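You operate a simulated robot arm through the tools that you are given. There is no shell and no other tool. Be economical: measure what you need, move in short steps, check, and stop when the job is done.

The job below is to be done with a simulated robot arm. You get a single attempt, and the scene is never put back.

TASK
Fetch the steel pin and stand it on top of the black cable bundle on the top of the long grey bench.

The check looks at the end state, three seconds after you hand in, the way a careful person would. Anything else that was tipped, shoved, dropped, spilled or broken makes it a failure.

THE ROBOT
A 6-joint arm with a two-finger parallel gripper, fixed in place. Base frame: the origin is at the foot of the arm, x ahead of it, y to its left, z up; the work surface is at about z = 0.82. Readings come in m, rad, newtons and seconds.
With the tool pointing down near the work surface it reaches from about 0.26 to 0.68 m from the base axis. Its first joint turns from -1.152 to 1.152 rad. Payload 2.9 kg.
The tool frame sits at the grasp point between the pads (the TCP): z along the fingers, y along the line on which they close. The tips reach 0.03 m beyond it. The gripper opens to 0.11 m. The fingers are 0.02 m wide and 0.01 m thick; the gripper's body (0.048 by 0.112 m) begins 0.055 m behind the TCP.
Orientation is that of the tool frame in the base frame, as a unit quaternion [w, x, y, z]. With the fingers straight down and closing along the base's y, the tool's x points along the base's -x, its y along +y and its z along -z.

THE INTERFACE
- The arm moves only by the tool jog_arm. Its argument "moves" is a list of rows, each a list of 7 numbers: the turn, a rotation vector about the tool's x, y, z in rad, then the shift along the tool's x, y, z in m, then the opening in per cent of the stroke, from 0 (shut) to 100 (fully open). In form: [[wx, wy, wz, x, y, z, grip], ...]. A call has 1 to 20 rows; each row shifts and turns the commanded pose from where the row before left it, along the tool's axes as they then stand. A row lasts 0.2 s, in which the tool goes at most 0.05 m and 0.15 rad; a call with a longer step from one row to the next is refused whole, and so is a gripper value outside its range. Where a pose cannot be reached the arm comes as near as it can. A force on the tool above 40 N (or 10 N above the force at the start of the call, whichever is more), or a blocked arm, ends the call early, and 0.2 s more pass. The fingers move at their own pace (about 0.108 m/s each) and stop on an object; they squeeze with about 29 N. The grip force told is the motor's: it shows also when the fingers shut on nothing. Time passes only in rows, and 0.2 s behind the last, so rows that do not move let the fingers close. It gives the time, the measured TCP pose, the force on the tool (base axes), the opening and the grip force at its end, in the units of the frame above (readings bear some noise), and new pictures: "views" is both (left out), scene, wrist or none.
- Cameras (640 x 400 px; columns grow to the right, rows downward): "scene" is fixed at [0.0769, 0.4476, 1.3895]; the picture's right is [-0.66, -0.76, 0.00], its down [-0.45, 0.39, -0.80] and it looks along [0.60, -0.52, -0.60] (base axes); focal length 353 px, centre (320, 200). "wrist" rides on the gripper at [0.072, 0.017, -0.103] in the tool frame; the picture's right is [-0.23, 0.97, 0.00], its down [-0.76, -0.18, -0.62] and it looks along [-0.61, -0.14, 0.78] (tool axes); focal length 222 px, centre (320, 200). There is no depth. A picture from a camera that has moved, and an enlarged one, comes with that camera's place and axes in the base frame and with its lens. The place of the scene camera against the robot may be out by one fixed shift of up to 0.018 m in any direction.
- zoom(camera, box): a new picture of the part [left, top, right, bottom] of that camera's present view, enlarged. It takes no simulated time.
- sign_off(): hands the job in; it is judged then, once.

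Work in short steps. Places have to be worked out from the pictures, the camera data and where the tool is seen: move nearer, look again, correct. Check each grasp and each placing, and mend what went wrong. You have 90 turns and 170 pictures in all, those below and enlarged ones among them. Open the gripper and draw the arm clear of the work before you hand the job in, unless the task says otherwise; then end with one line.

The tools are called after "Call:" as name(argument=value, ...) on one line, values as JSON. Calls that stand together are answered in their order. jog_arm: Moves the arm, as the interface text tells. Its arguments: {"type":"object","properties":{"moves":{"type":"array","items":{"type":"array","items":{"type":"number"}}},"views":{"type":"string","enum":["both","scene","wrist","none"]}},"required":["moves"]} The other tools are called the same way: zoom (camera, box) takes an enlarged picture of a part of a camera's view; sign_off () hands the job in.

At the start:

```text
t: 0.0
tool_pos: [0.4983, 0.1352, 1.1096]
orientation: [0.0, 0.0, 1.0, 0.0]
wrist_force: [0.3, 0.6, -0.9]
grip_width: 0.1102
grasp_force: 0.1
```

scene: 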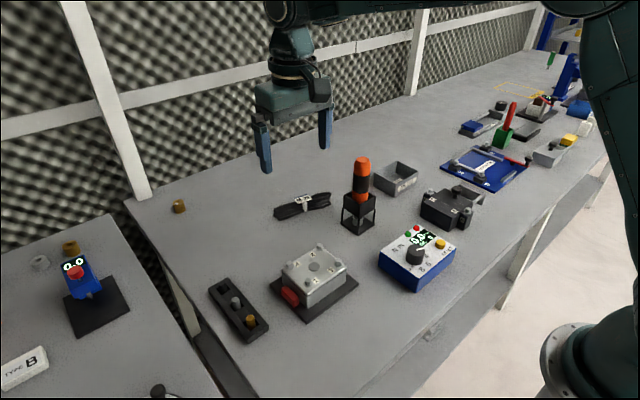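
wrist: 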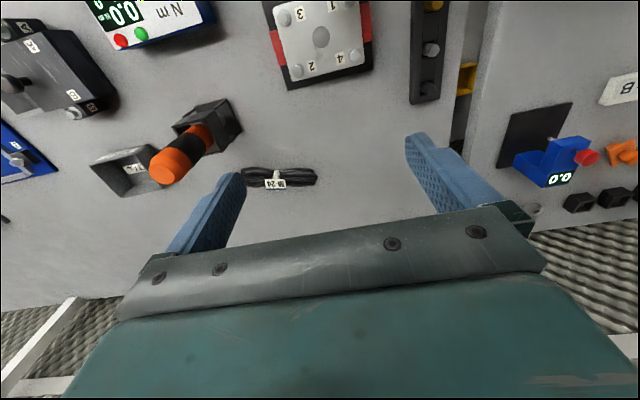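

I start by zooming in on the tray with pins and the cable bundle.

Call:
zoom(camera="scene", box=[190, 250, 350, 350])

Call:
zoom(camera="scene", box=[250, 170, 350, 232])

Call:
zoom(camera="wrist", box=[380, 0, 540, 100])

Call:
zoom(camera="scene", box=[0, 180, 240, 330])

```text
4.00 times, centred on (270, 300) of scene
camera zoom: at [0.0769, 0.4476, 1.3895], right [-0.66, -0.76, 0.0], down [-0.45, 0.39, -0.8], along [0.6, -0.52, -0.6], focal length 1412 px, centre (520, -200)
```

zoom: 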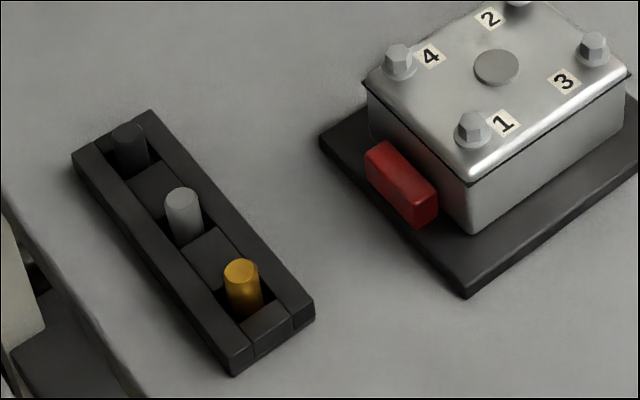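

```text
6.40 times, centred on (300, 201) of scene
camera zoom: at [0.0769, 0.4476, 1.3895], right [-0.66, -0.76, 0.0], down [-0.45, 0.39, -0.8], along [0.6, -0.52, -0.6], focal length 2260 px, centre (448, 194)
```

zoom: 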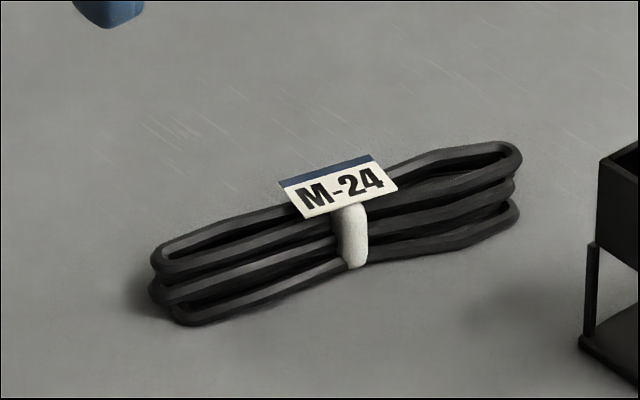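

```text
4.00 times, centred on (460, 50) of wrist
camera zoom: at [0.4253, 0.1524, 1.2123], right [0.23, 0.97, 0.0], down [0.76, -0.18, 0.62], along [0.61, -0.14, -0.78], focal length 888 px, centre (-240, 800)
```

zoom: 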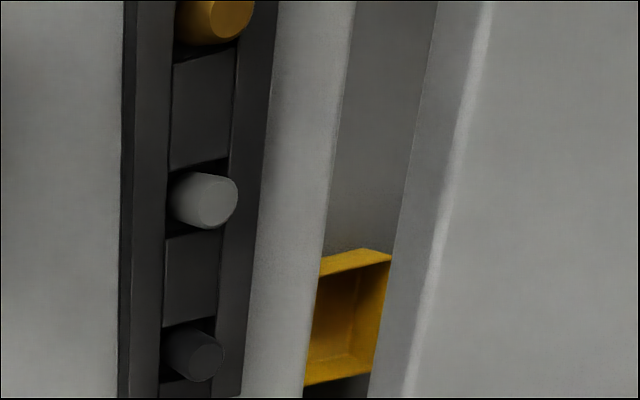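

```text
2.67 times, centred on (120, 255) of scene
camera zoom: at [0.0769, 0.4476, 1.3895], right [-0.66, -0.76, 0.0], down [-0.45, 0.39, -0.8], along [0.6, -0.52, -0.6], focal length 941 px, centre (853, 53)
```

zoom: 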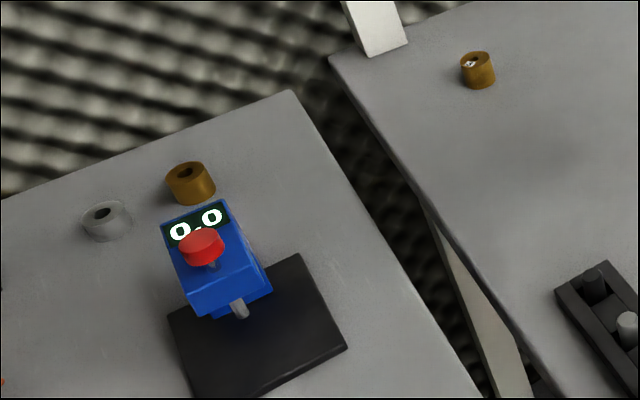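

Rays from both cameras put the steel pin (middle of rack) at about (0.486, 0.297), top near z≈0.86, with the rack running along x. The bundle is near (0.64, 0.02). I move above the pin with closing along y.

Call:
jog_arm(moves=[[0, 0, 0, 0.003, 0.04, 0.01, 100], [0, 0, 0, 0.003, 0.04, 0.03, 100], [0, 0, 0, 0.003, 0.04, 0.03, 100], [0, 0, 0, 0.003, 0.04, 0.03, 50], [0, 0, 0, 0, 0, 0, 50]])

```text
t: 1.2
tool_pos: [0.4864, 0.2947, 1.0091]
orientation: [0.0, 0.0, 1.0, 0.0]
wrist_force: [0.7, -0.1, -0.3]
grip_width: 0.0551
grasp_force: 0.0
camera wrist: at [0.4134, 0.3126, 1.1125], right [0.23, 0.97, 0.0], down [0.76, -0.18, 0.62], along [0.61, -0.14, -0.78], focal length 222 px, centre (320, 200)
```

scene: 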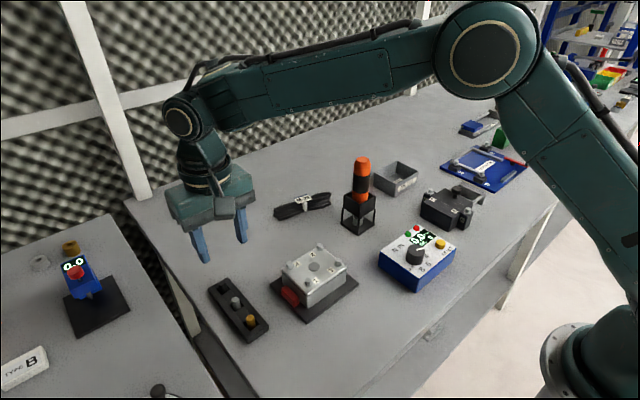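
wrist: 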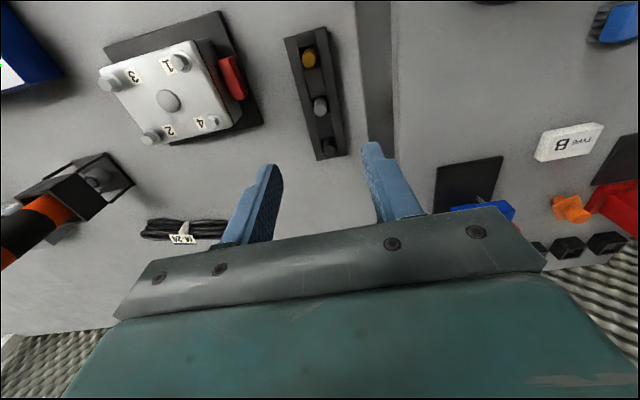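

The pin resolves to about (0.482, 0.297). I zoom in to get its height over the rails.

Call:
zoom(camera="wrist", box=[270, 20, 390, 170])

Call:
jog_arm(moves=[[0, 0, 0, 0.001, 0.001, 0.04, 50], [0, 0, 0, 0.001, 0.001, 0.035, 50], [0, 0, 0, 0, 0, 0, 50]])

```text
2.67 times, centred on (330, 95) of wrist
camera zoom: at [0.4134, 0.3126, 1.1125], right [0.23, 0.97, 0.0], down [0.76, -0.18, 0.62], along [0.61, -0.14, -0.78], focal length 592 px, centre (293, 480)
```

zoom: 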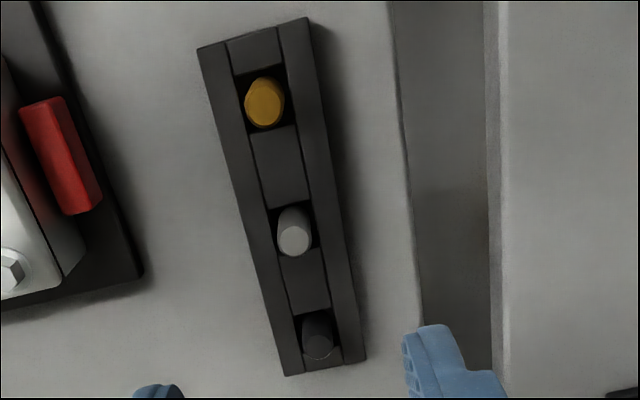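

```text
t: 2.0
tool_pos: [0.4847, 0.2956, 0.9339]
orientation: [0.0, 0.0, 1.0, 0.0]
wrist_force: [0.2, 0.4, 0.0]
grip_width: 0.055
grasp_force: 0.0
camera wrist: at [0.4121, 0.3142, 1.0372], right [0.23, 0.97, 0.0], down [0.76, -0.18, 0.62], along [0.61, -0.14, -0.78], focal length 222 px, centre (320, 200)
```

scene: 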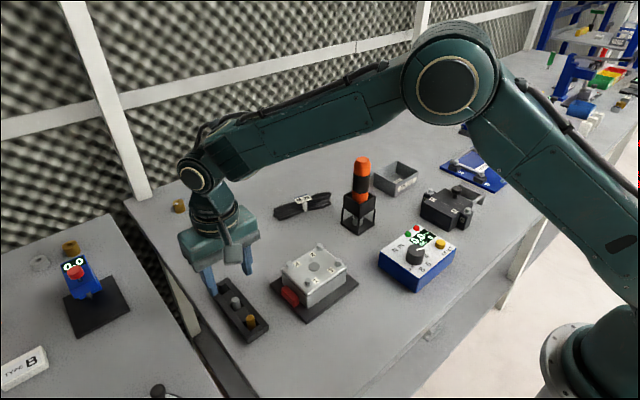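
wrist: 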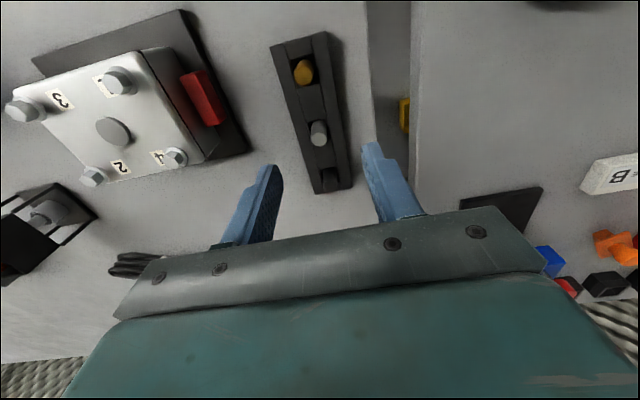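

Zooming in again for a second height fix on the pin top and rails.

Call:
zoom(camera="wrist", box=[260, 80, 380, 200])

Call:
zoom(camera="scene", box=[180, 240, 300, 350])

```text
3.33 times, centred on (320, 140) of wrist
camera zoom: at [0.4121, 0.3142, 1.0372], right [0.23, 0.97, 0.0], down [0.76, -0.18, 0.62], along [0.61, -0.14, -0.78], focal length 740 px, centre (320, 400)
```

zoom: 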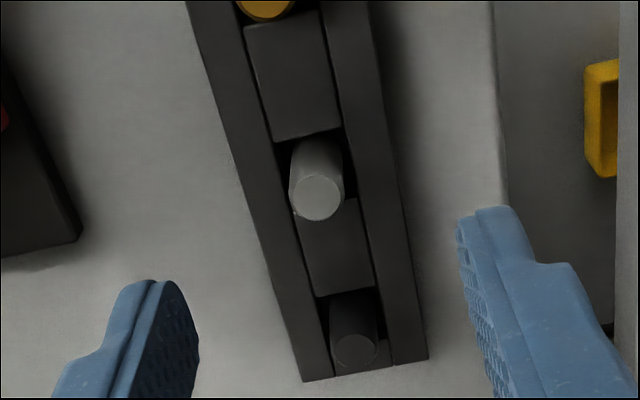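

```text
3.64 times, centred on (240, 295) of scene
camera zoom: at [0.0769, 0.4476, 1.3895], right [-0.66, -0.76, 0.0], down [-0.45, 0.39, -0.8], along [0.6, -0.52, -0.6], focal length 1284 px, centre (611, -146)
```

zoom: 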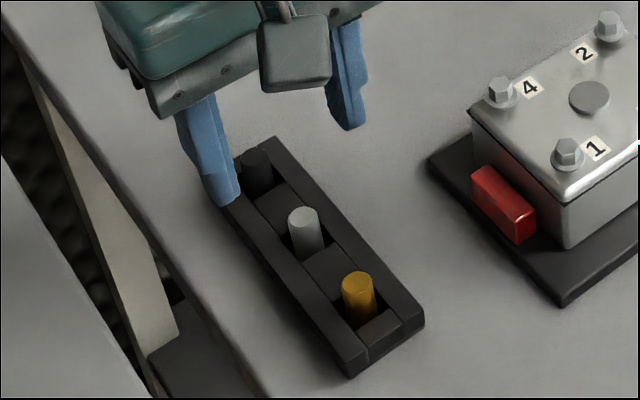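

Triangulation gives the pin top at (0.487, 0.296, 0.858) with the rails around z≈0.833. I go down to TCP z≈0.867 (tips ≈0.837), then look.

Call:
jog_arm(moves=[[0, 0, 0, -0.001, 0.0005, 0.025, 50], [0, 0, 0, -0.001, 0, 0.022, 50], [0, 0, 0, 0, 0, 0.02, 50], [0, 0, 0, 0, 0, 0, 50]])

Call:
zoom(camera="scene", box=[180, 240, 300, 350])

Call:
zoom(camera="wrist", box=[220, 100, 420, 240])

```text
t: 3.0
tool_pos: [0.4868, 0.2976, 0.8672]
orientation: [0.0, 0.0, 1.0, -0.001]
wrist_force: [0.0, 1.1, 0.3]
grip_width: 0.055
grasp_force: 0.0
camera wrist: at [0.414, 0.3149, 0.9702], right [0.23, 0.97, 0.0], down [0.76, -0.18, 0.62], along [0.61, -0.14, -0.78], focal length 222 px, centre (320, 200)
```

scene: 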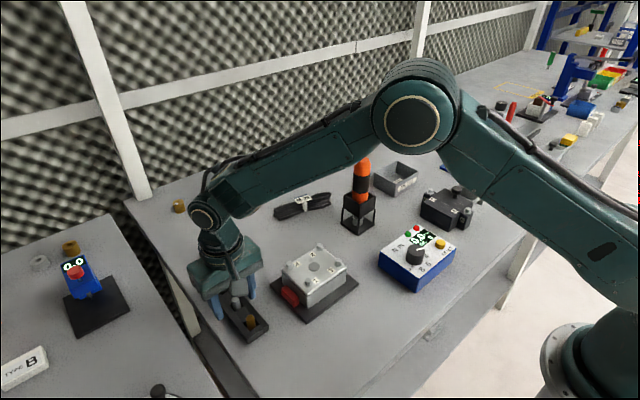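
wrist: 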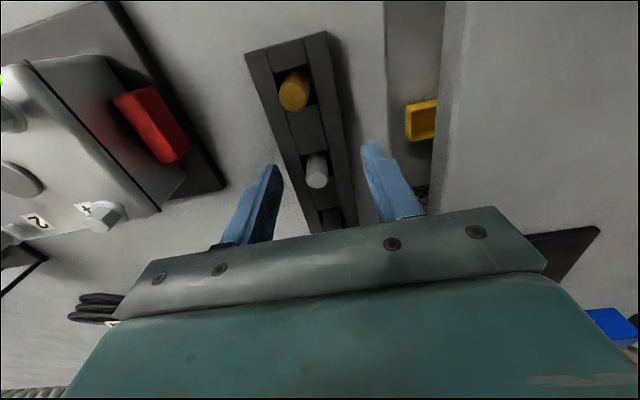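

```text
3.64 times, centred on (240, 295) of scene
camera zoom: at [0.0769, 0.4476, 1.3895], right [-0.66, -0.76, 0.0], down [-0.45, 0.39, -0.8], along [0.6, -0.52, -0.6], focal length 1284 px, centre (611, -146)
```

zoom: 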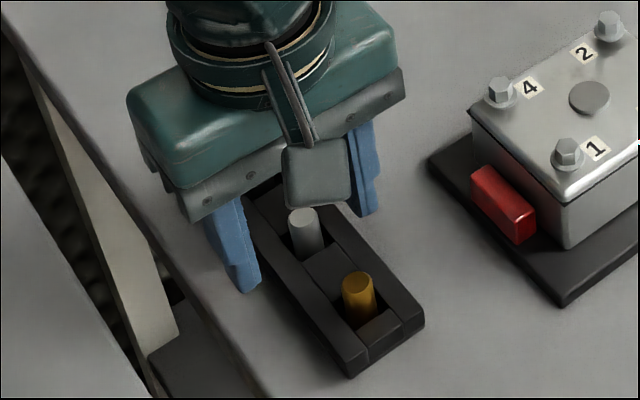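

```text
2.86 times, centred on (320, 170) of wrist
camera zoom: at [0.414, 0.3149, 0.9702], right [0.23, 0.97, 0.0], down [0.76, -0.18, 0.62], along [0.61, -0.14, -0.78], focal length 635 px, centre (320, 286)
```

zoom: 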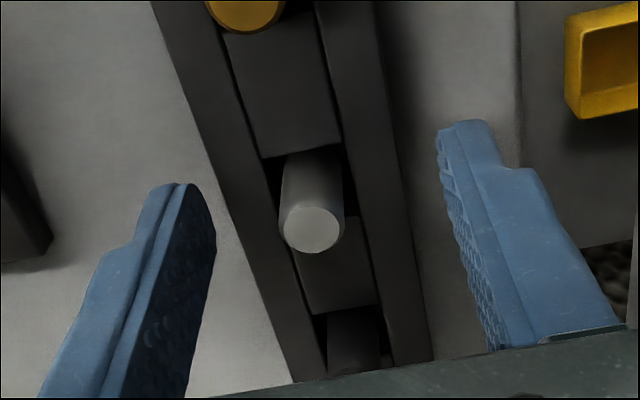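

The pin top now projects to (0.4866, 0.2964), so it is centred between the fingers. Closing.

Call:
jog_arm(moves=[[0, 0, 0, 0, -0.001, 0, 50], [0, 0, 0, 0, 0, 0, 25], [0, 0, 0, 0, 0, 0, 0], [0, 0, 0, 0, 0, 0, 0], [0, 0, 0, 0, 0, 0, 0]], views="none")

```text
t: 4.2
tool_pos: [0.4871, 0.2968, 0.868]
orientation: [0.0, -0.001, 1.0, 0.0]
wrist_force: [0.5, -1.5, 1.2]
grip_width: 0.0136
grasp_force: 28.9
```

Gripped at 13.6 mm width. I lift straight up slowly.

Call:
jog_arm(moves=[[0, 0, 0, 0, 0, -0.015, 0], [0, 0, 0, 0, 0, -0.02, 0], [0, 0, 0, 0, 0, -0.03, 0], [0, 0, 0, 0, 0, -0.035, 0], [0, 0, 0, 0, 0, 0, 0]])

Call:
zoom(camera="scene", box=[180, 200, 300, 350])

Call:
zoom(camera="wrist", box=[240, 60, 400, 220])

```text
t: 5.4
tool_pos: [0.4864, 0.2964, 0.9678]
orientation: [0.0, 0.0, 1.0, 0.0]
wrist_force: [-0.1, 0.1, -0.1]
grip_width: 0.0138
grasp_force: 29.6
camera wrist: at [0.4134, 0.3135, 1.0705], right [0.23, 0.97, 0.0], down [0.76, -0.18, 0.62], along [0.61, -0.14, -0.78], focal length 222 px, centre (320, 200)
```

scene: 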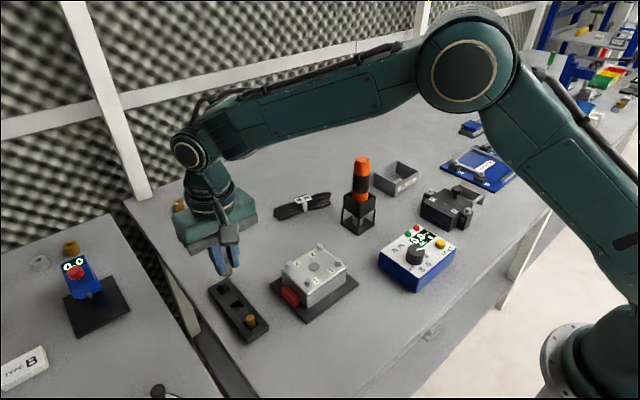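
wrist: 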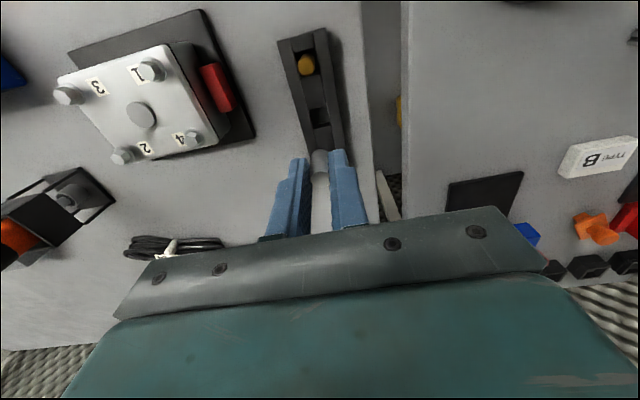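

```text
2.67 times, centred on (240, 275) of scene
camera zoom: at [0.0769, 0.4476, 1.3895], right [-0.66, -0.76, 0.0], down [-0.45, 0.39, -0.8], along [0.6, -0.52, -0.6], focal length 941 px, centre (533, 0)
```

zoom: 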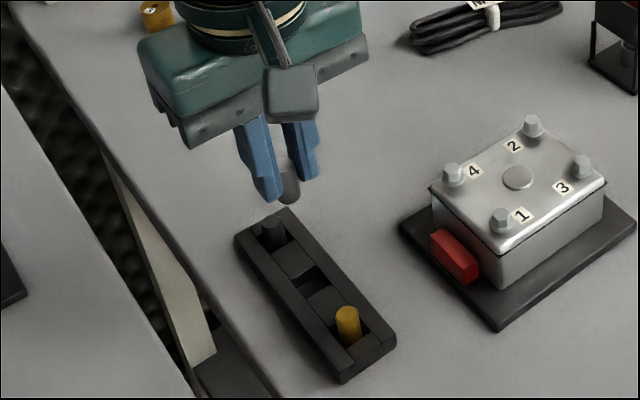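

```text
2.50 times, centred on (320, 140) of wrist
camera zoom: at [0.4134, 0.3135, 1.0705], right [0.23, 0.97, 0.0], down [0.76, -0.18, 0.62], along [0.61, -0.14, -0.78], focal length 555 px, centre (320, 350)
```

zoom: 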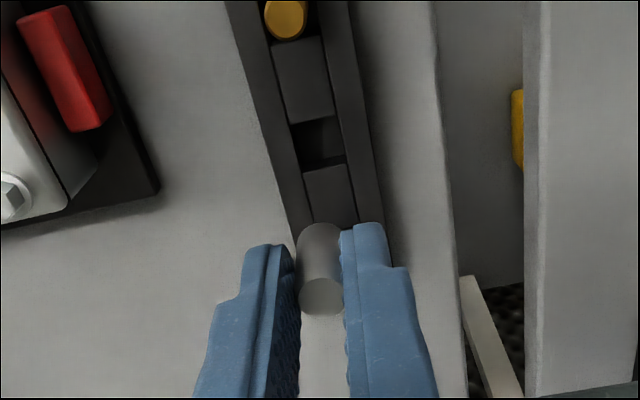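

The steel pin is held upright, protruding about 1 cm below the tips. I carry it high toward the bundle and stop short for a good wrist view.

Call:
jog_arm(moves=[[0, 0, 0, -0.005, -0.02, -0.03, 0], [0, 0, 0, -0.01, -0.045, -0.01, 0], [0, 0, 0, -0.01, -0.045, 0, 0], [0, 0, 0, -0.01, -0.045, 0, 0], [0, 0, 0, -0.01, -0.045, 0, 0], [0, 0, 0, -0.01, -0.045, 0, 0], [0, 0, 0, -0.01, -0.03, 0, 0], [0, 0, 0, 0, 0, 0, 0]])

Call:
zoom(camera="wrist", box=[200, 60, 440, 220])

```text
t: 7.2
tool_pos: [0.5502, 0.0211, 1.0068]
orientation: [0.0, 0.0, 1.0, 0.0]
wrist_force: [0.5, 0.7, -0.8]
grip_width: 0.0131
grasp_force: 29.0
camera wrist: at [0.4779, 0.0382, 1.11], right [0.23, 0.97, 0.0], down [0.76, -0.18, 0.62], along [0.61, -0.14, -0.78], focal length 222 px, centre (320, 200)
```

scene: 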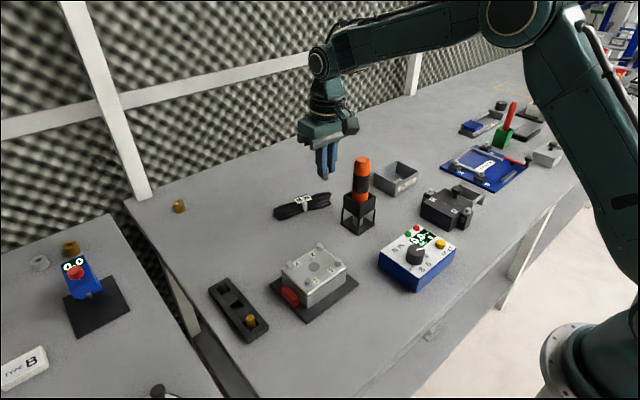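
wrist: 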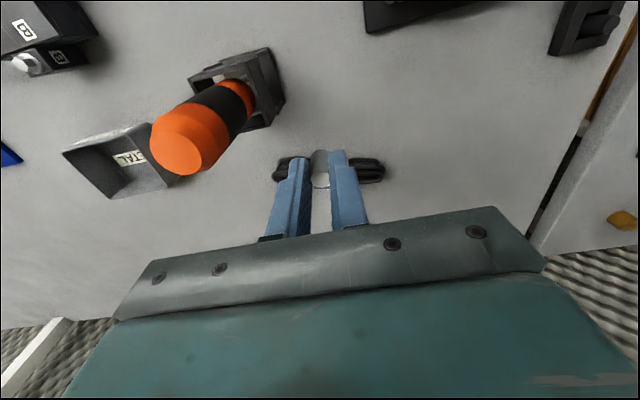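

```text
2.50 times, centred on (320, 140) of wrist
camera zoom: at [0.4779, 0.0382, 1.11], right [0.23, 0.97, 0.0], down [0.76, -0.18, 0.62], along [0.61, -0.14, -0.78], focal length 555 px, centre (320, 350)
```

zoom: 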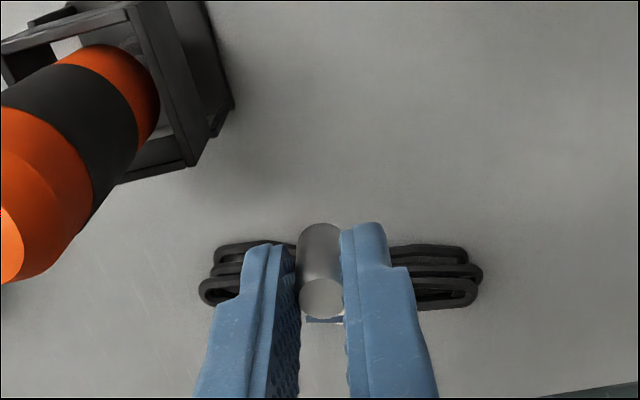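

The fingers hide the bundle; I sidestep in +y and lower a bit to view it clear of them.

Call:
jog_arm(moves=[[0, 0, 0, -0.01, 0.045, 0, 0], [0, 0, 0, -0.01, 0.045, 0.03, 0], [0, 0, 0, 0, 0.0, 0.04, 0], [0, 0, 0, 0, 0, 0, 0]])

Call:
zoom(camera="wrist", box=[120, 120, 300, 240])

Call:
zoom(camera="scene", box=[265, 180, 341, 228])

```text
refused: row 2 steps farther than a row can; nothing moved
```

```text
3.33 times, centred on (210, 180) of wrist
camera zoom: at [0.4779, 0.0382, 1.11], right [0.23, 0.97, 0.0], down [0.76, -0.18, 0.62], along [0.61, -0.14, -0.78], focal length 740 px, centre (687, 267)
```

zoom: 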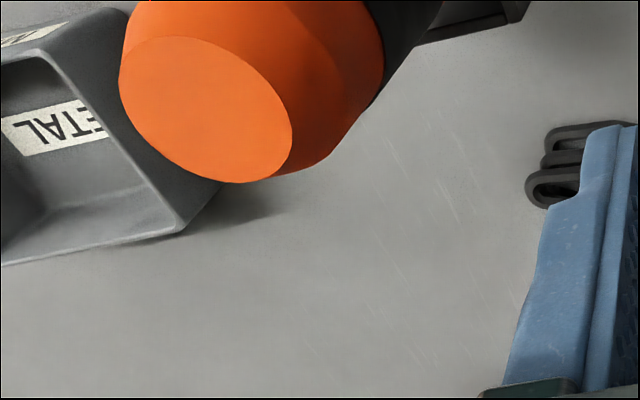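

```text
8.33 times, centred on (303, 204) of scene
camera zoom: at [0.0769, 0.4475, 1.3895], right [-0.66, -0.75, 0.0], down [-0.45, 0.39, -0.8], along [0.6, -0.52, -0.6], focal length 2942 px, centre (462, 167)
```

zoom: 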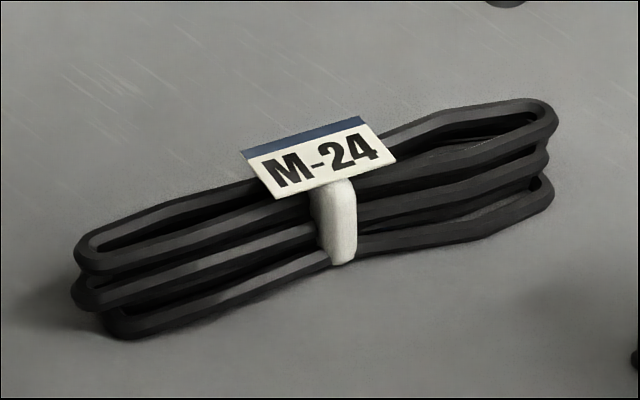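

The second row was too long; same sidestep with shorter rows.

Call:
jog_arm(moves=[[0, 0, 0, -0.01, 0.04, 0, 0], [0, 0, 0, -0.01, 0.04, 0.01, 0], [0, 0, 0, 0, 0.01, 0.04, 0], [0, 0, 0, 0, 0, 0.02, 0], [0, 0, 0, 0, 0, 0, 0]])

Call:
zoom(camera="wrist", box=[120, 120, 300, 240])

```text
t: 8.4
tool_pos: [0.5721, 0.1123, 0.9364]
orientation: [0.0, 0.0, 1.0, 0.0]
wrist_force: [0.1, 0.5, -0.1]
grip_width: 0.0136
grasp_force: 29.1
camera wrist: at [0.498, 0.13, 1.04], right [0.23, 0.97, 0.0], down [0.76, -0.18, 0.62], along [0.61, -0.14, -0.78], focal length 222 px, centre (320, 200)
```

scene: 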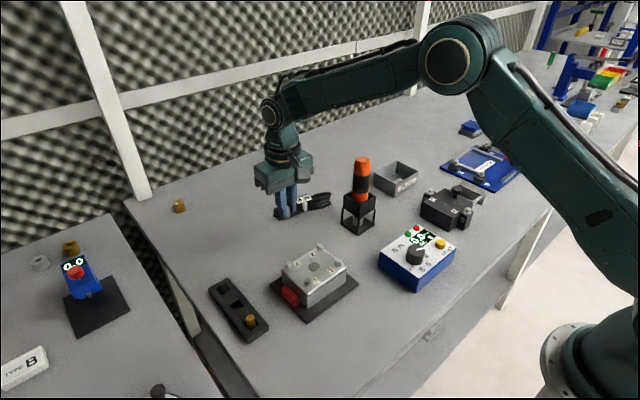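
wrist: 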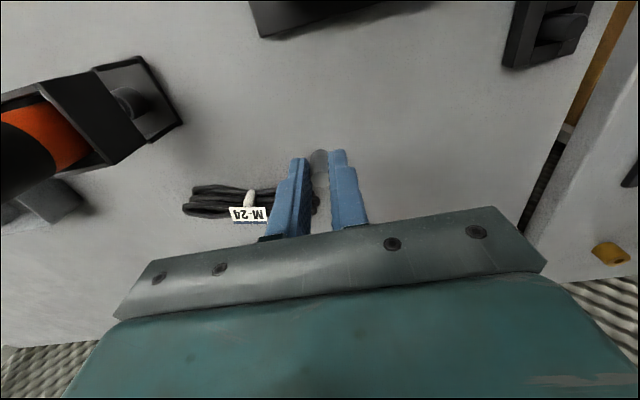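

```text
3.33 times, centred on (210, 180) of wrist
camera zoom: at [0.498, 0.13, 1.04], right [0.23, 0.97, 0.0], down [0.76, -0.18, 0.62], along [0.61, -0.14, -0.78], focal length 740 px, centre (687, 267)
```

zoom: 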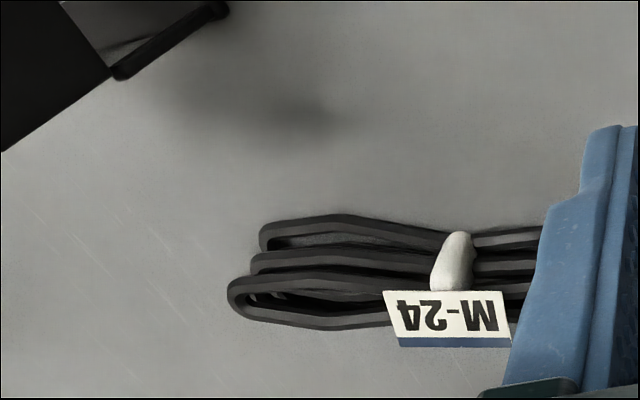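

The bundle sits at about (0.63, 0.02) with its long axis near y; loop heights are unclear. I swing the wrist to look along its length for a profile.

Call:
jog_arm(moves=[[0, 0, 0, -0.015, 0.03, -0.02, 0], [0, 0, 0, -0.02, 0.03, 0, 0], [0, 0, 0.14, 0, 0, 0, 0], [0, 0, 0.14, 0, 0, 0, 0], [0, 0, 0.14, 0, 0, 0, 0], [0, 0, 0.14, 0, 0, 0, 0], [0, 0, 0.14, 0, 0, 0, 0], [0, 0, 0.14, 0, 0, 0, 0], [0, 0, 0.14, 0, 0, 0, 0], [0, 0, 0.14, 0, 0, 0, 0], [0, 0, 0.14, 0, 0, 0, 0], [0, 0, 0.14, 0, 0, 0, 0], [0, 0, 0.14, 0, 0, 0, 0], [0, 0, 0, 0, 0, 0, 0]])

```text
t: 11.4
tool_pos: [0.6057, 0.171, 0.9581]
orientation: [0.0, 0.696, 0.718, 0.0]
wrist_force: [-0.8, -0.3, -0.7]
grip_width: 0.013
grasp_force: 28.6
camera wrist: at [0.6204, 0.2447, 1.0601], right [0.98, -0.2, 0.0], down [-0.16, -0.77, 0.62], along [-0.12, -0.61, -0.78], focal length 222 px, centre (320, 200)
```

scene: 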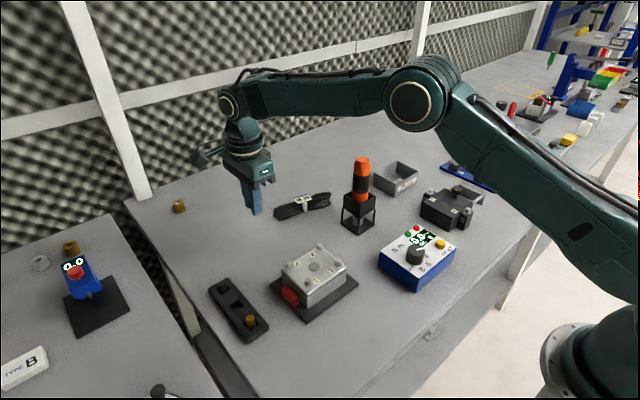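
wrist: 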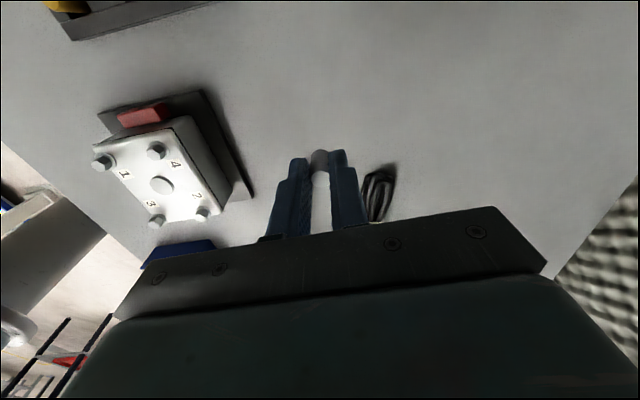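

The camera is upside-down in this pose, so I tilt the fingers toward the bundle for a shallower look and drop a little.

Call:
jog_arm(moves=[[0, -0.13, 0, 0, -0.01, 0, 0], [0, -0.13, 0, 0, -0.01, 0, 0], [0, -0.13, 0, 0, -0.005, 0, 0], [0, -0.13, 0, 0.0, 0, 0.02, 0], [0, 0, 0, 0, 0, 0.0, 0]], views="wrist")

Call:
zoom(camera="wrist", box=[340, 120, 460, 220])

```text
t: 12.6
tool_pos: [0.5542, 0.1661, 0.9321]
orientation: [0.187, 0.672, 0.694, -0.178]
wrist_force: [-0.7, 0.0, -0.9]
grip_width: 0.0129
grasp_force: 29.1
out of reach, approached as far as the arm can: row 3, 4
camera wrist: at [0.566, 0.2815, 0.9861], right [0.98, -0.16, 0.12], down [-0.17, -0.36, 0.92], along [-0.11, -0.92, -0.38], focal length 222 px, centre (320, 200)
```

wrist: 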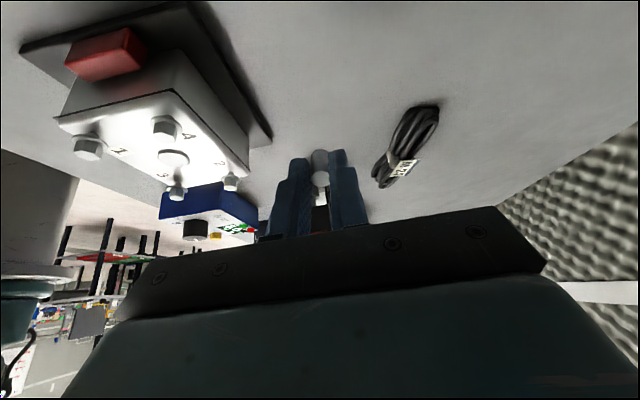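

```text
4.00 times, centred on (400, 170) of wrist
camera zoom: at [0.566, 0.2815, 0.9861], right [0.98, -0.16, 0.12], down [-0.17, -0.36, 0.92], along [-0.11, -0.92, -0.38], focal length 888 px, centre (0, 320)
```

zoom: 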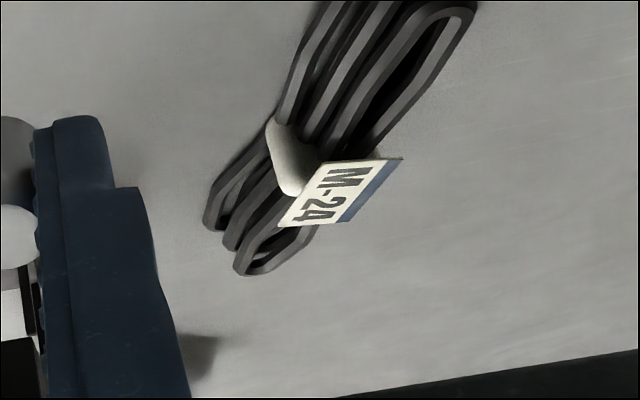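

I take a closer zoom on the near end of the bundle from this angle.

Call:
zoom(camera="wrist", box=[370, 98, 450, 198])

Call:
zoom(camera="wrist", box=[400, 98, 445, 143])

```text
4.00 times, centred on (410, 148) of wrist
camera zoom: at [0.566, 0.2815, 0.9861], right [0.98, -0.16, 0.12], down [-0.17, -0.36, 0.92], along [-0.11, -0.92, -0.38], focal length 888 px, centre (-40, 408)
```

zoom: 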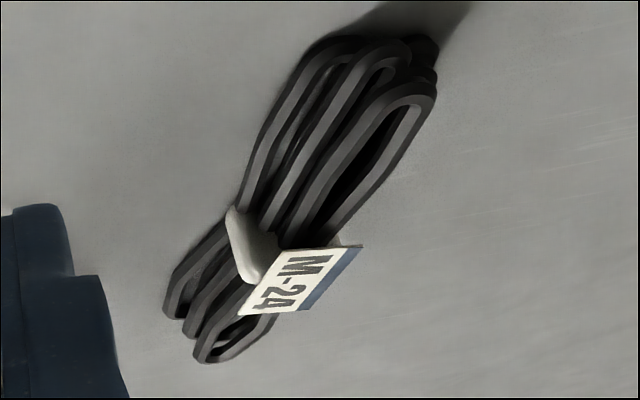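

```text
8.89 times, centred on (422, 120) of wrist
camera zoom: at [0.566, 0.2815, 0.9861], right [0.98, -0.16, 0.12], down [-0.17, -0.36, 0.92], along [-0.11, -0.92, -0.38], focal length 1974 px, centre (-591, 907)
```

zoom: 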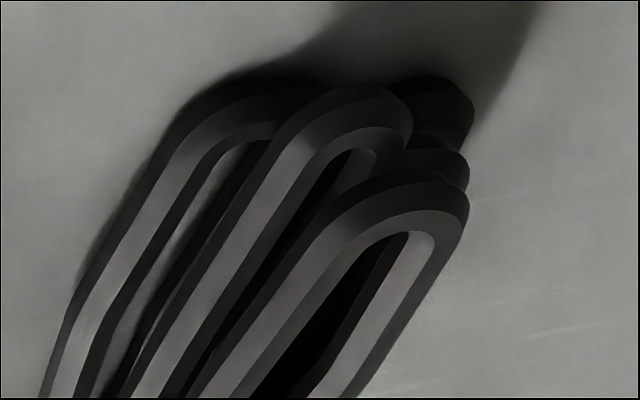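

The bundle is a stack of flat loops; the top loop lies on the +x side, its two strands pinching toward the tie. I untilt, rise, and move so the wrist camera looks straight down on the +y half.

Call:
jog_arm(moves=[[0, 0.13, 0, 0, 0, -0.02, 0], [0, 0.13, 0, 0, 0, -0.02, 0], [0, 0.13, 0, 0, 0, -0.02, 0], [0, 0.13, 0, 0, 0, -0.02, 0], [0, 0, 0, 0, 0.0, -0.04, 0], [0, 0, 0, -0.04, 0.015, 0, 0], [0, 0, 0, -0.04, 0.015, 0, 0], [0, 0, 0, -0.04, 0.01, 0, 0], [0, 0, 0, -0.04, 0.01, 0, 0], [0, 0, 0, 0, 0, 0, 0]])

```text
t: 14.8
tool_pos: [0.6089, 0.0336, 1.0479]
orientation: [0.0, 0.696, 0.718, 0.0]
wrist_force: [0.1, 0.8, 0.3]
grip_width: 0.0135
grasp_force: 28.9
camera wrist: at [0.6227, 0.1073, 1.1505], right [0.98, -0.2, 0.0], down [-0.15, -0.77, 0.62], along [-0.12, -0.61, -0.78], focal length 222 px, centre (320, 200)
```

scene: 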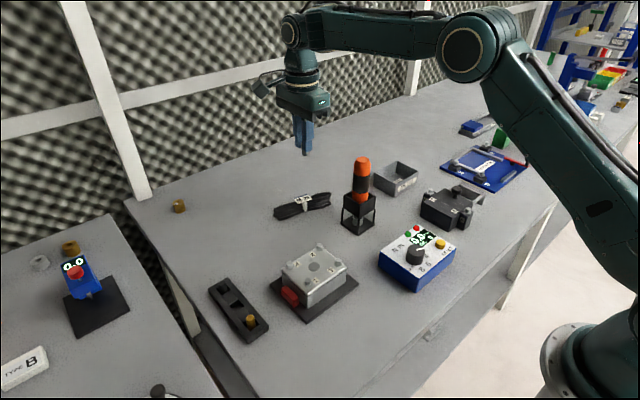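
wrist: 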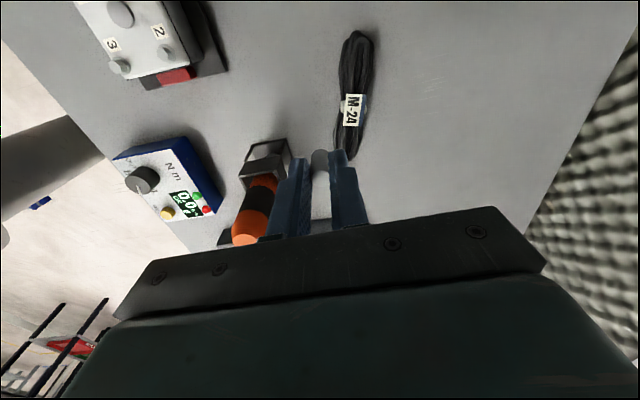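

Good overhead view. I zoom in on it, and on the unobstructed scene view.

Call:
zoom(camera="wrist", box=[315, 25, 395, 105])

Call:
zoom(camera="wrist", box=[305, 75, 405, 165])

Call:
zoom(camera="scene", box=[270, 188, 318, 224])

```text
5.00 times, centred on (355, 65) of wrist
camera zoom: at [0.6227, 0.1073, 1.1505], right [0.98, -0.2, 0.0], down [-0.15, -0.77, 0.62], along [-0.12, -0.61, -0.78], focal length 1111 px, centre (145, 875)
```

zoom: 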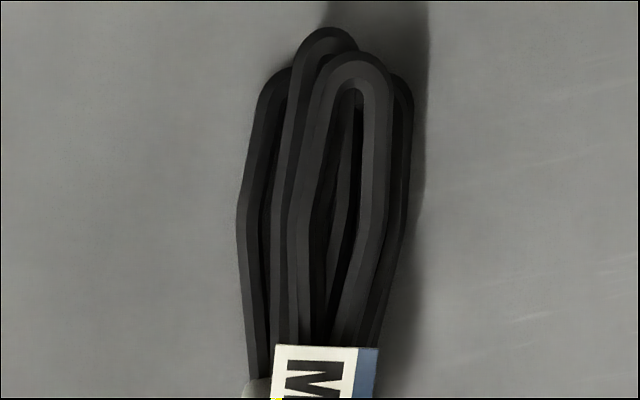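

```text
4.44 times, centred on (355, 120) of wrist
camera zoom: at [0.6227, 0.1073, 1.1505], right [0.98, -0.2, 0.0], down [-0.15, -0.77, 0.62], along [-0.12, -0.61, -0.78], focal length 987 px, centre (164, 556)
```

zoom: 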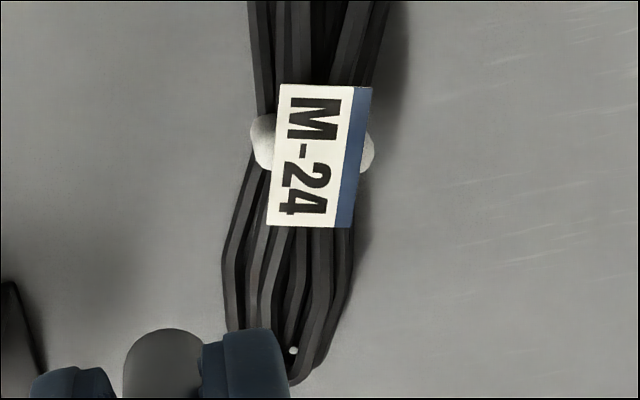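

```text
11.11 times, centred on (294, 206) of scene
camera zoom: at [0.0769, 0.4475, 1.3895], right [-0.66, -0.75, 0.0], down [-0.45, 0.39, -0.8], along [0.6, -0.52, -0.6], focal length 3923 px, centre (609, 133)
```

zoom: 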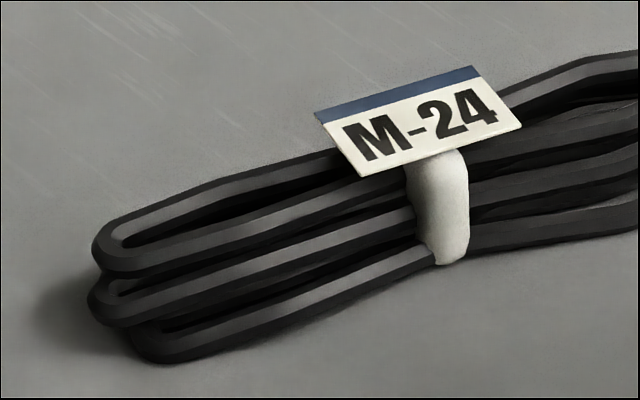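

The top loop's strands pinch to a ~3 mm gap about 45 mm from the label side of the tie, around (0.658, 0.048), and the label edge is at y≈0.0315. I move above it with fingers closing along x, then lower to z≈0.925.

Call:
jog_arm(moves=[[0, 0, 0, 0.007, 0.025, 0, 0], [0, 0, 0, 0.006, 0.0245, 0, 0], [0, 0, 0, 0, 0, 0.04, 0], [0, 0, 0, 0, 0, 0.04, 0], [0, 0, 0, 0, 0, 0.04, 0], [0, 0, 0, 0, 0, 0, 0]])

Call:
zoom(camera="scene", box=[260, 150, 356, 222])

Call:
zoom(camera="wrist", box=[260, 100, 400, 220])

```text
t: 16.2
tool_pos: [0.6536, 0.0487, 0.9268]
orientation: [0.0, 0.696, 0.718, 0.0]
wrist_force: [0.4, -0.4, 0.4]
grip_width: 0.0136
grasp_force: 29.1
out of reach, approached as far as the arm can: row 2
camera wrist: at [0.6674, 0.1212, 1.0294], right [0.98, -0.2, 0.0], down [-0.15, -0.77, 0.62], along [-0.12, -0.61, -0.78], focal length 222 px, centre (320, 200)
```

scene: 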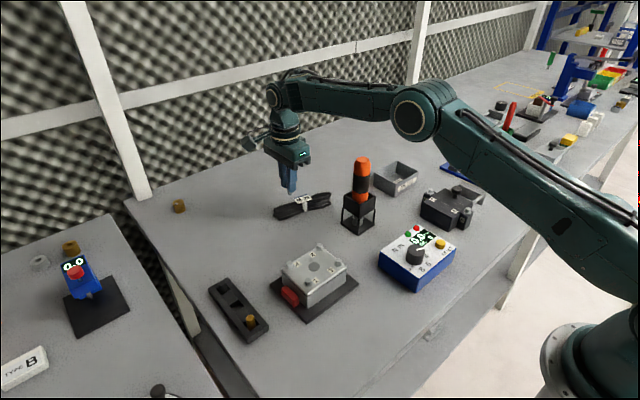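
wrist: 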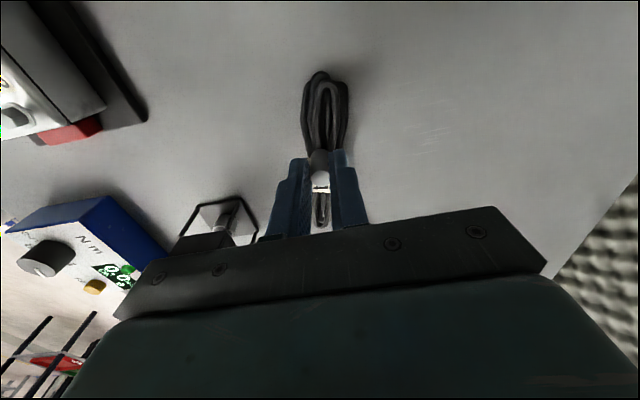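

```text
5.56 times, centred on (308, 186) of scene
camera zoom: at [0.0769, 0.4476, 1.3895], right [-0.66, -0.76, 0.0], down [-0.45, 0.39, -0.8], along [0.6, -0.52, -0.6], focal length 1961 px, centre (387, 278)
```

zoom: 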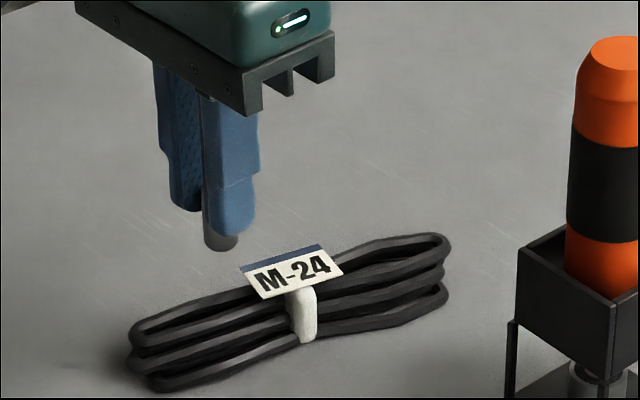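

```text
3.33 times, centred on (330, 160) of wrist
camera zoom: at [0.6674, 0.1212, 1.0294], right [0.98, -0.2, 0.0], down [-0.15, -0.77, 0.62], along [-0.12, -0.61, -0.78], focal length 740 px, centre (287, 333)
```

zoom: 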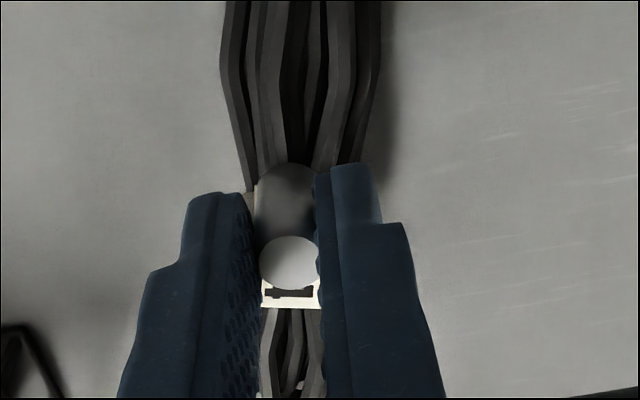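

The reach clamped x at 0.6536; the target still resolves to (0.657, 0.048). I correct by 3.5 mm while lowering to about 0.905.

Call:
jog_arm(moves=[[0, 0, 0, -0.0005, 0.0035, 0.012, 0], [0, 0, 0, 0, 0, 0.01, 0], [0, 0, 0, 0, 0, 0, 0]])

Call:
zoom(camera="scene", box=[260, 164, 340, 224])

Call:
zoom(camera="wrist", box=[270, 60, 370, 190])

```text
t: 17.0
tool_pos: [0.6572, 0.0474, 0.9054]
orientation: [0.0, 0.696, 0.718, 0.0]
wrist_force: [0.3, -0.5, -0.2]
grip_width: 0.0132
grasp_force: 29.0
camera wrist: at [0.6709, 0.1204, 1.0076], right [0.98, -0.2, 0.0], down [-0.15, -0.77, 0.62], along [-0.12, -0.61, -0.78], focal length 222 px, centre (320, 200)
```

scene: 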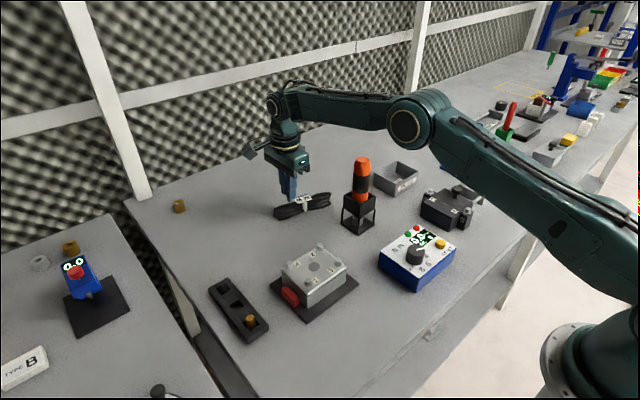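
wrist: 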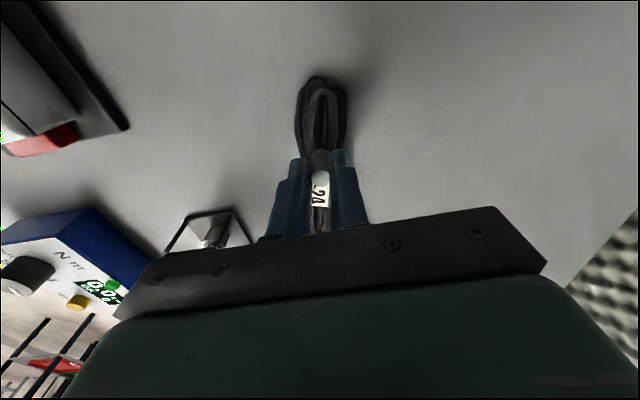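

```text
6.67 times, centred on (300, 194) of scene
camera zoom: at [0.0769, 0.4476, 1.3895], right [-0.66, -0.76, 0.0], down [-0.45, 0.39, -0.8], along [0.6, -0.52, -0.6], focal length 2354 px, centre (453, 240)
```

zoom: 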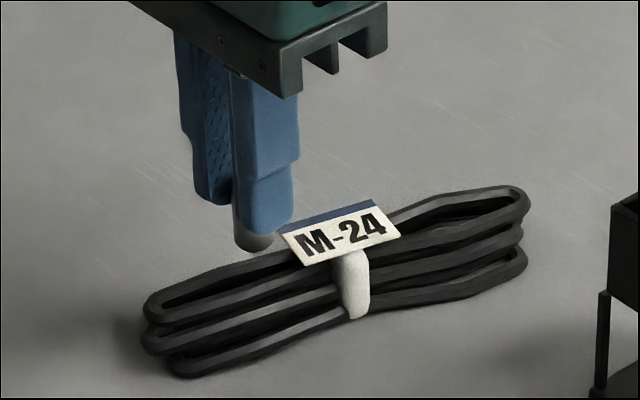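

```text
3.08 times, centred on (320, 125) of wrist
camera zoom: at [0.6709, 0.1204, 1.0076], right [0.98, -0.2, 0.0], down [-0.15, -0.77, 0.62], along [-0.12, -0.61, -0.78], focal length 684 px, centre (320, 431)
```

zoom: 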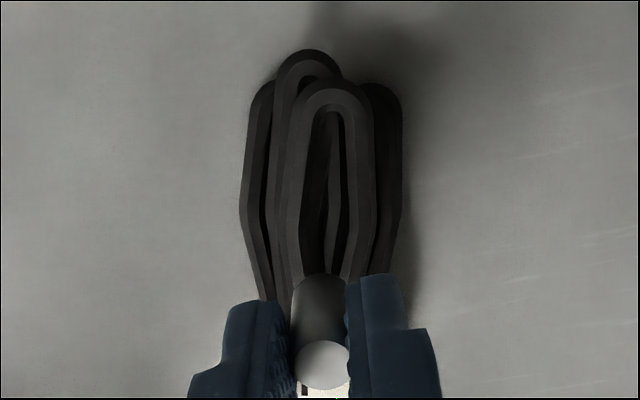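

The pin is aligned over the top loop's pinched strands within about 1 mm. I lower 12 mm and then creep.

Call:
jog_arm(moves=[[0, 0, 0, 0, 0.001, 0.006, 0], [0, 0, 0, 0, 0, 0.006, 0], [0, 0, 0, 0, 0, 0, 0]], views="none")

Call:
zoom(camera="scene", box=[270, 178, 326, 220])

```text
t: 17.8
tool_pos: [0.6593, 0.0488, 0.8936]
orientation: [0.001, 0.696, 0.718, 0.001]
wrist_force: [0.4, 0.3, 2.0]
grip_width: 0.0135
grasp_force: 29.6
```

```text
9.52 times, centred on (298, 199) of scene
camera zoom: at [0.0768, 0.4476, 1.3895], right [-0.66, -0.76, 0.0], down [-0.45, 0.39, -0.8], along [0.6, -0.52, -0.6], focal length 3362 px, centre (530, 210)
```

zoom: 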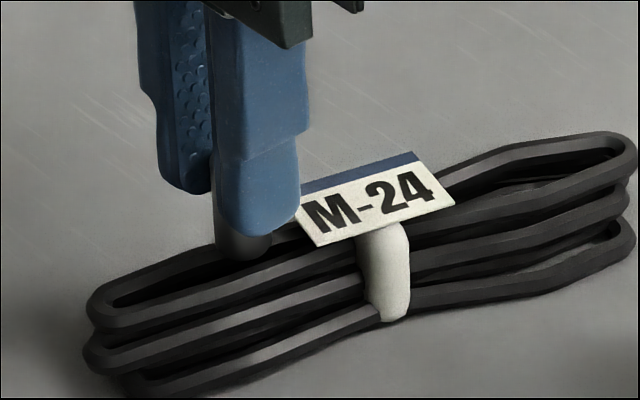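

A slight 2 N appears; the pin is nearly at the strands. I creep down 2 mm.

Call:
jog_arm(moves=[[0, 0, 0, 0, 0, 0.002, 0], [0, 0, 0, 0, 0, 0, 0]], views="none")

Call:
zoom(camera="scene", box=[270, 178, 326, 220])

```text
t: 18.4
tool_pos: [0.658, 0.0469, 0.8932]
orientation: [0.001, 0.696, 0.718, 0.002]
wrist_force: [-4.9, -1.1, 17.2]
grip_width: 0.0133
grasp_force: 28.7
```

```text
9.52 times, centred on (298, 199) of scene
camera zoom: at [0.0764, 0.4475, 1.3895], right [-0.66, -0.76, 0.0], down [-0.45, 0.39, -0.8], along [0.6, -0.52, -0.6], focal length 3362 px, centre (530, 210)
```

zoom: 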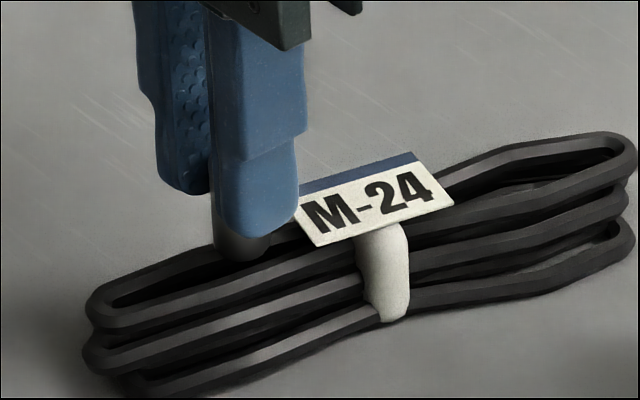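

Contact is made (17 N). I relieve about 1.5 mm and check the force before opening.

Call:
jog_arm(moves=[[0, 0, 0, 0, 0, -0.0015, 0], [0, 0, 0, 0, 0, 0, 0], [0, 0, 0, 0, 0, 0, 0]], views="wrist")

Call:
zoom(camera="wrist", box=[270, 60, 370, 190])

```text
t: 19.2
tool_pos: [0.6584, 0.0482, 0.893]
orientation: [0.001, 0.696, 0.718, 0.0]
wrist_force: [4.5, -1.0, 8.9]
grip_width: 0.0135
grasp_force: 29.6
camera wrist: at [0.6722, 0.1207, 0.9949], right [0.98, -0.2, 0.0], down [-0.15, -0.77, 0.62], along [-0.12, -0.61, -0.78], focal length 222 px, centre (320, 200)
```

wrist: 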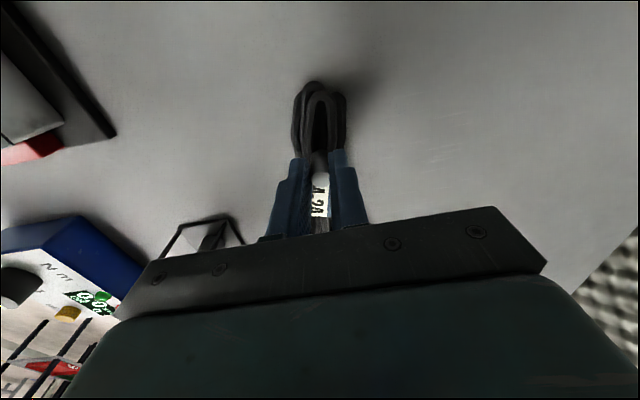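

```text
3.08 times, centred on (320, 125) of wrist
camera zoom: at [0.6722, 0.1207, 0.9949], right [0.98, -0.2, 0.0], down [-0.15, -0.77, 0.62], along [-0.12, -0.61, -0.78], focal length 684 px, centre (320, 431)
```

zoom: 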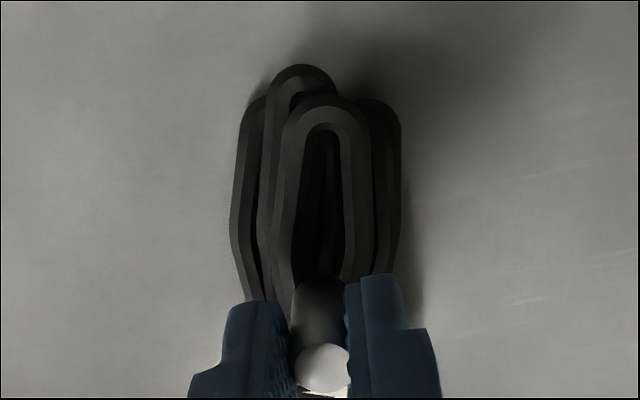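

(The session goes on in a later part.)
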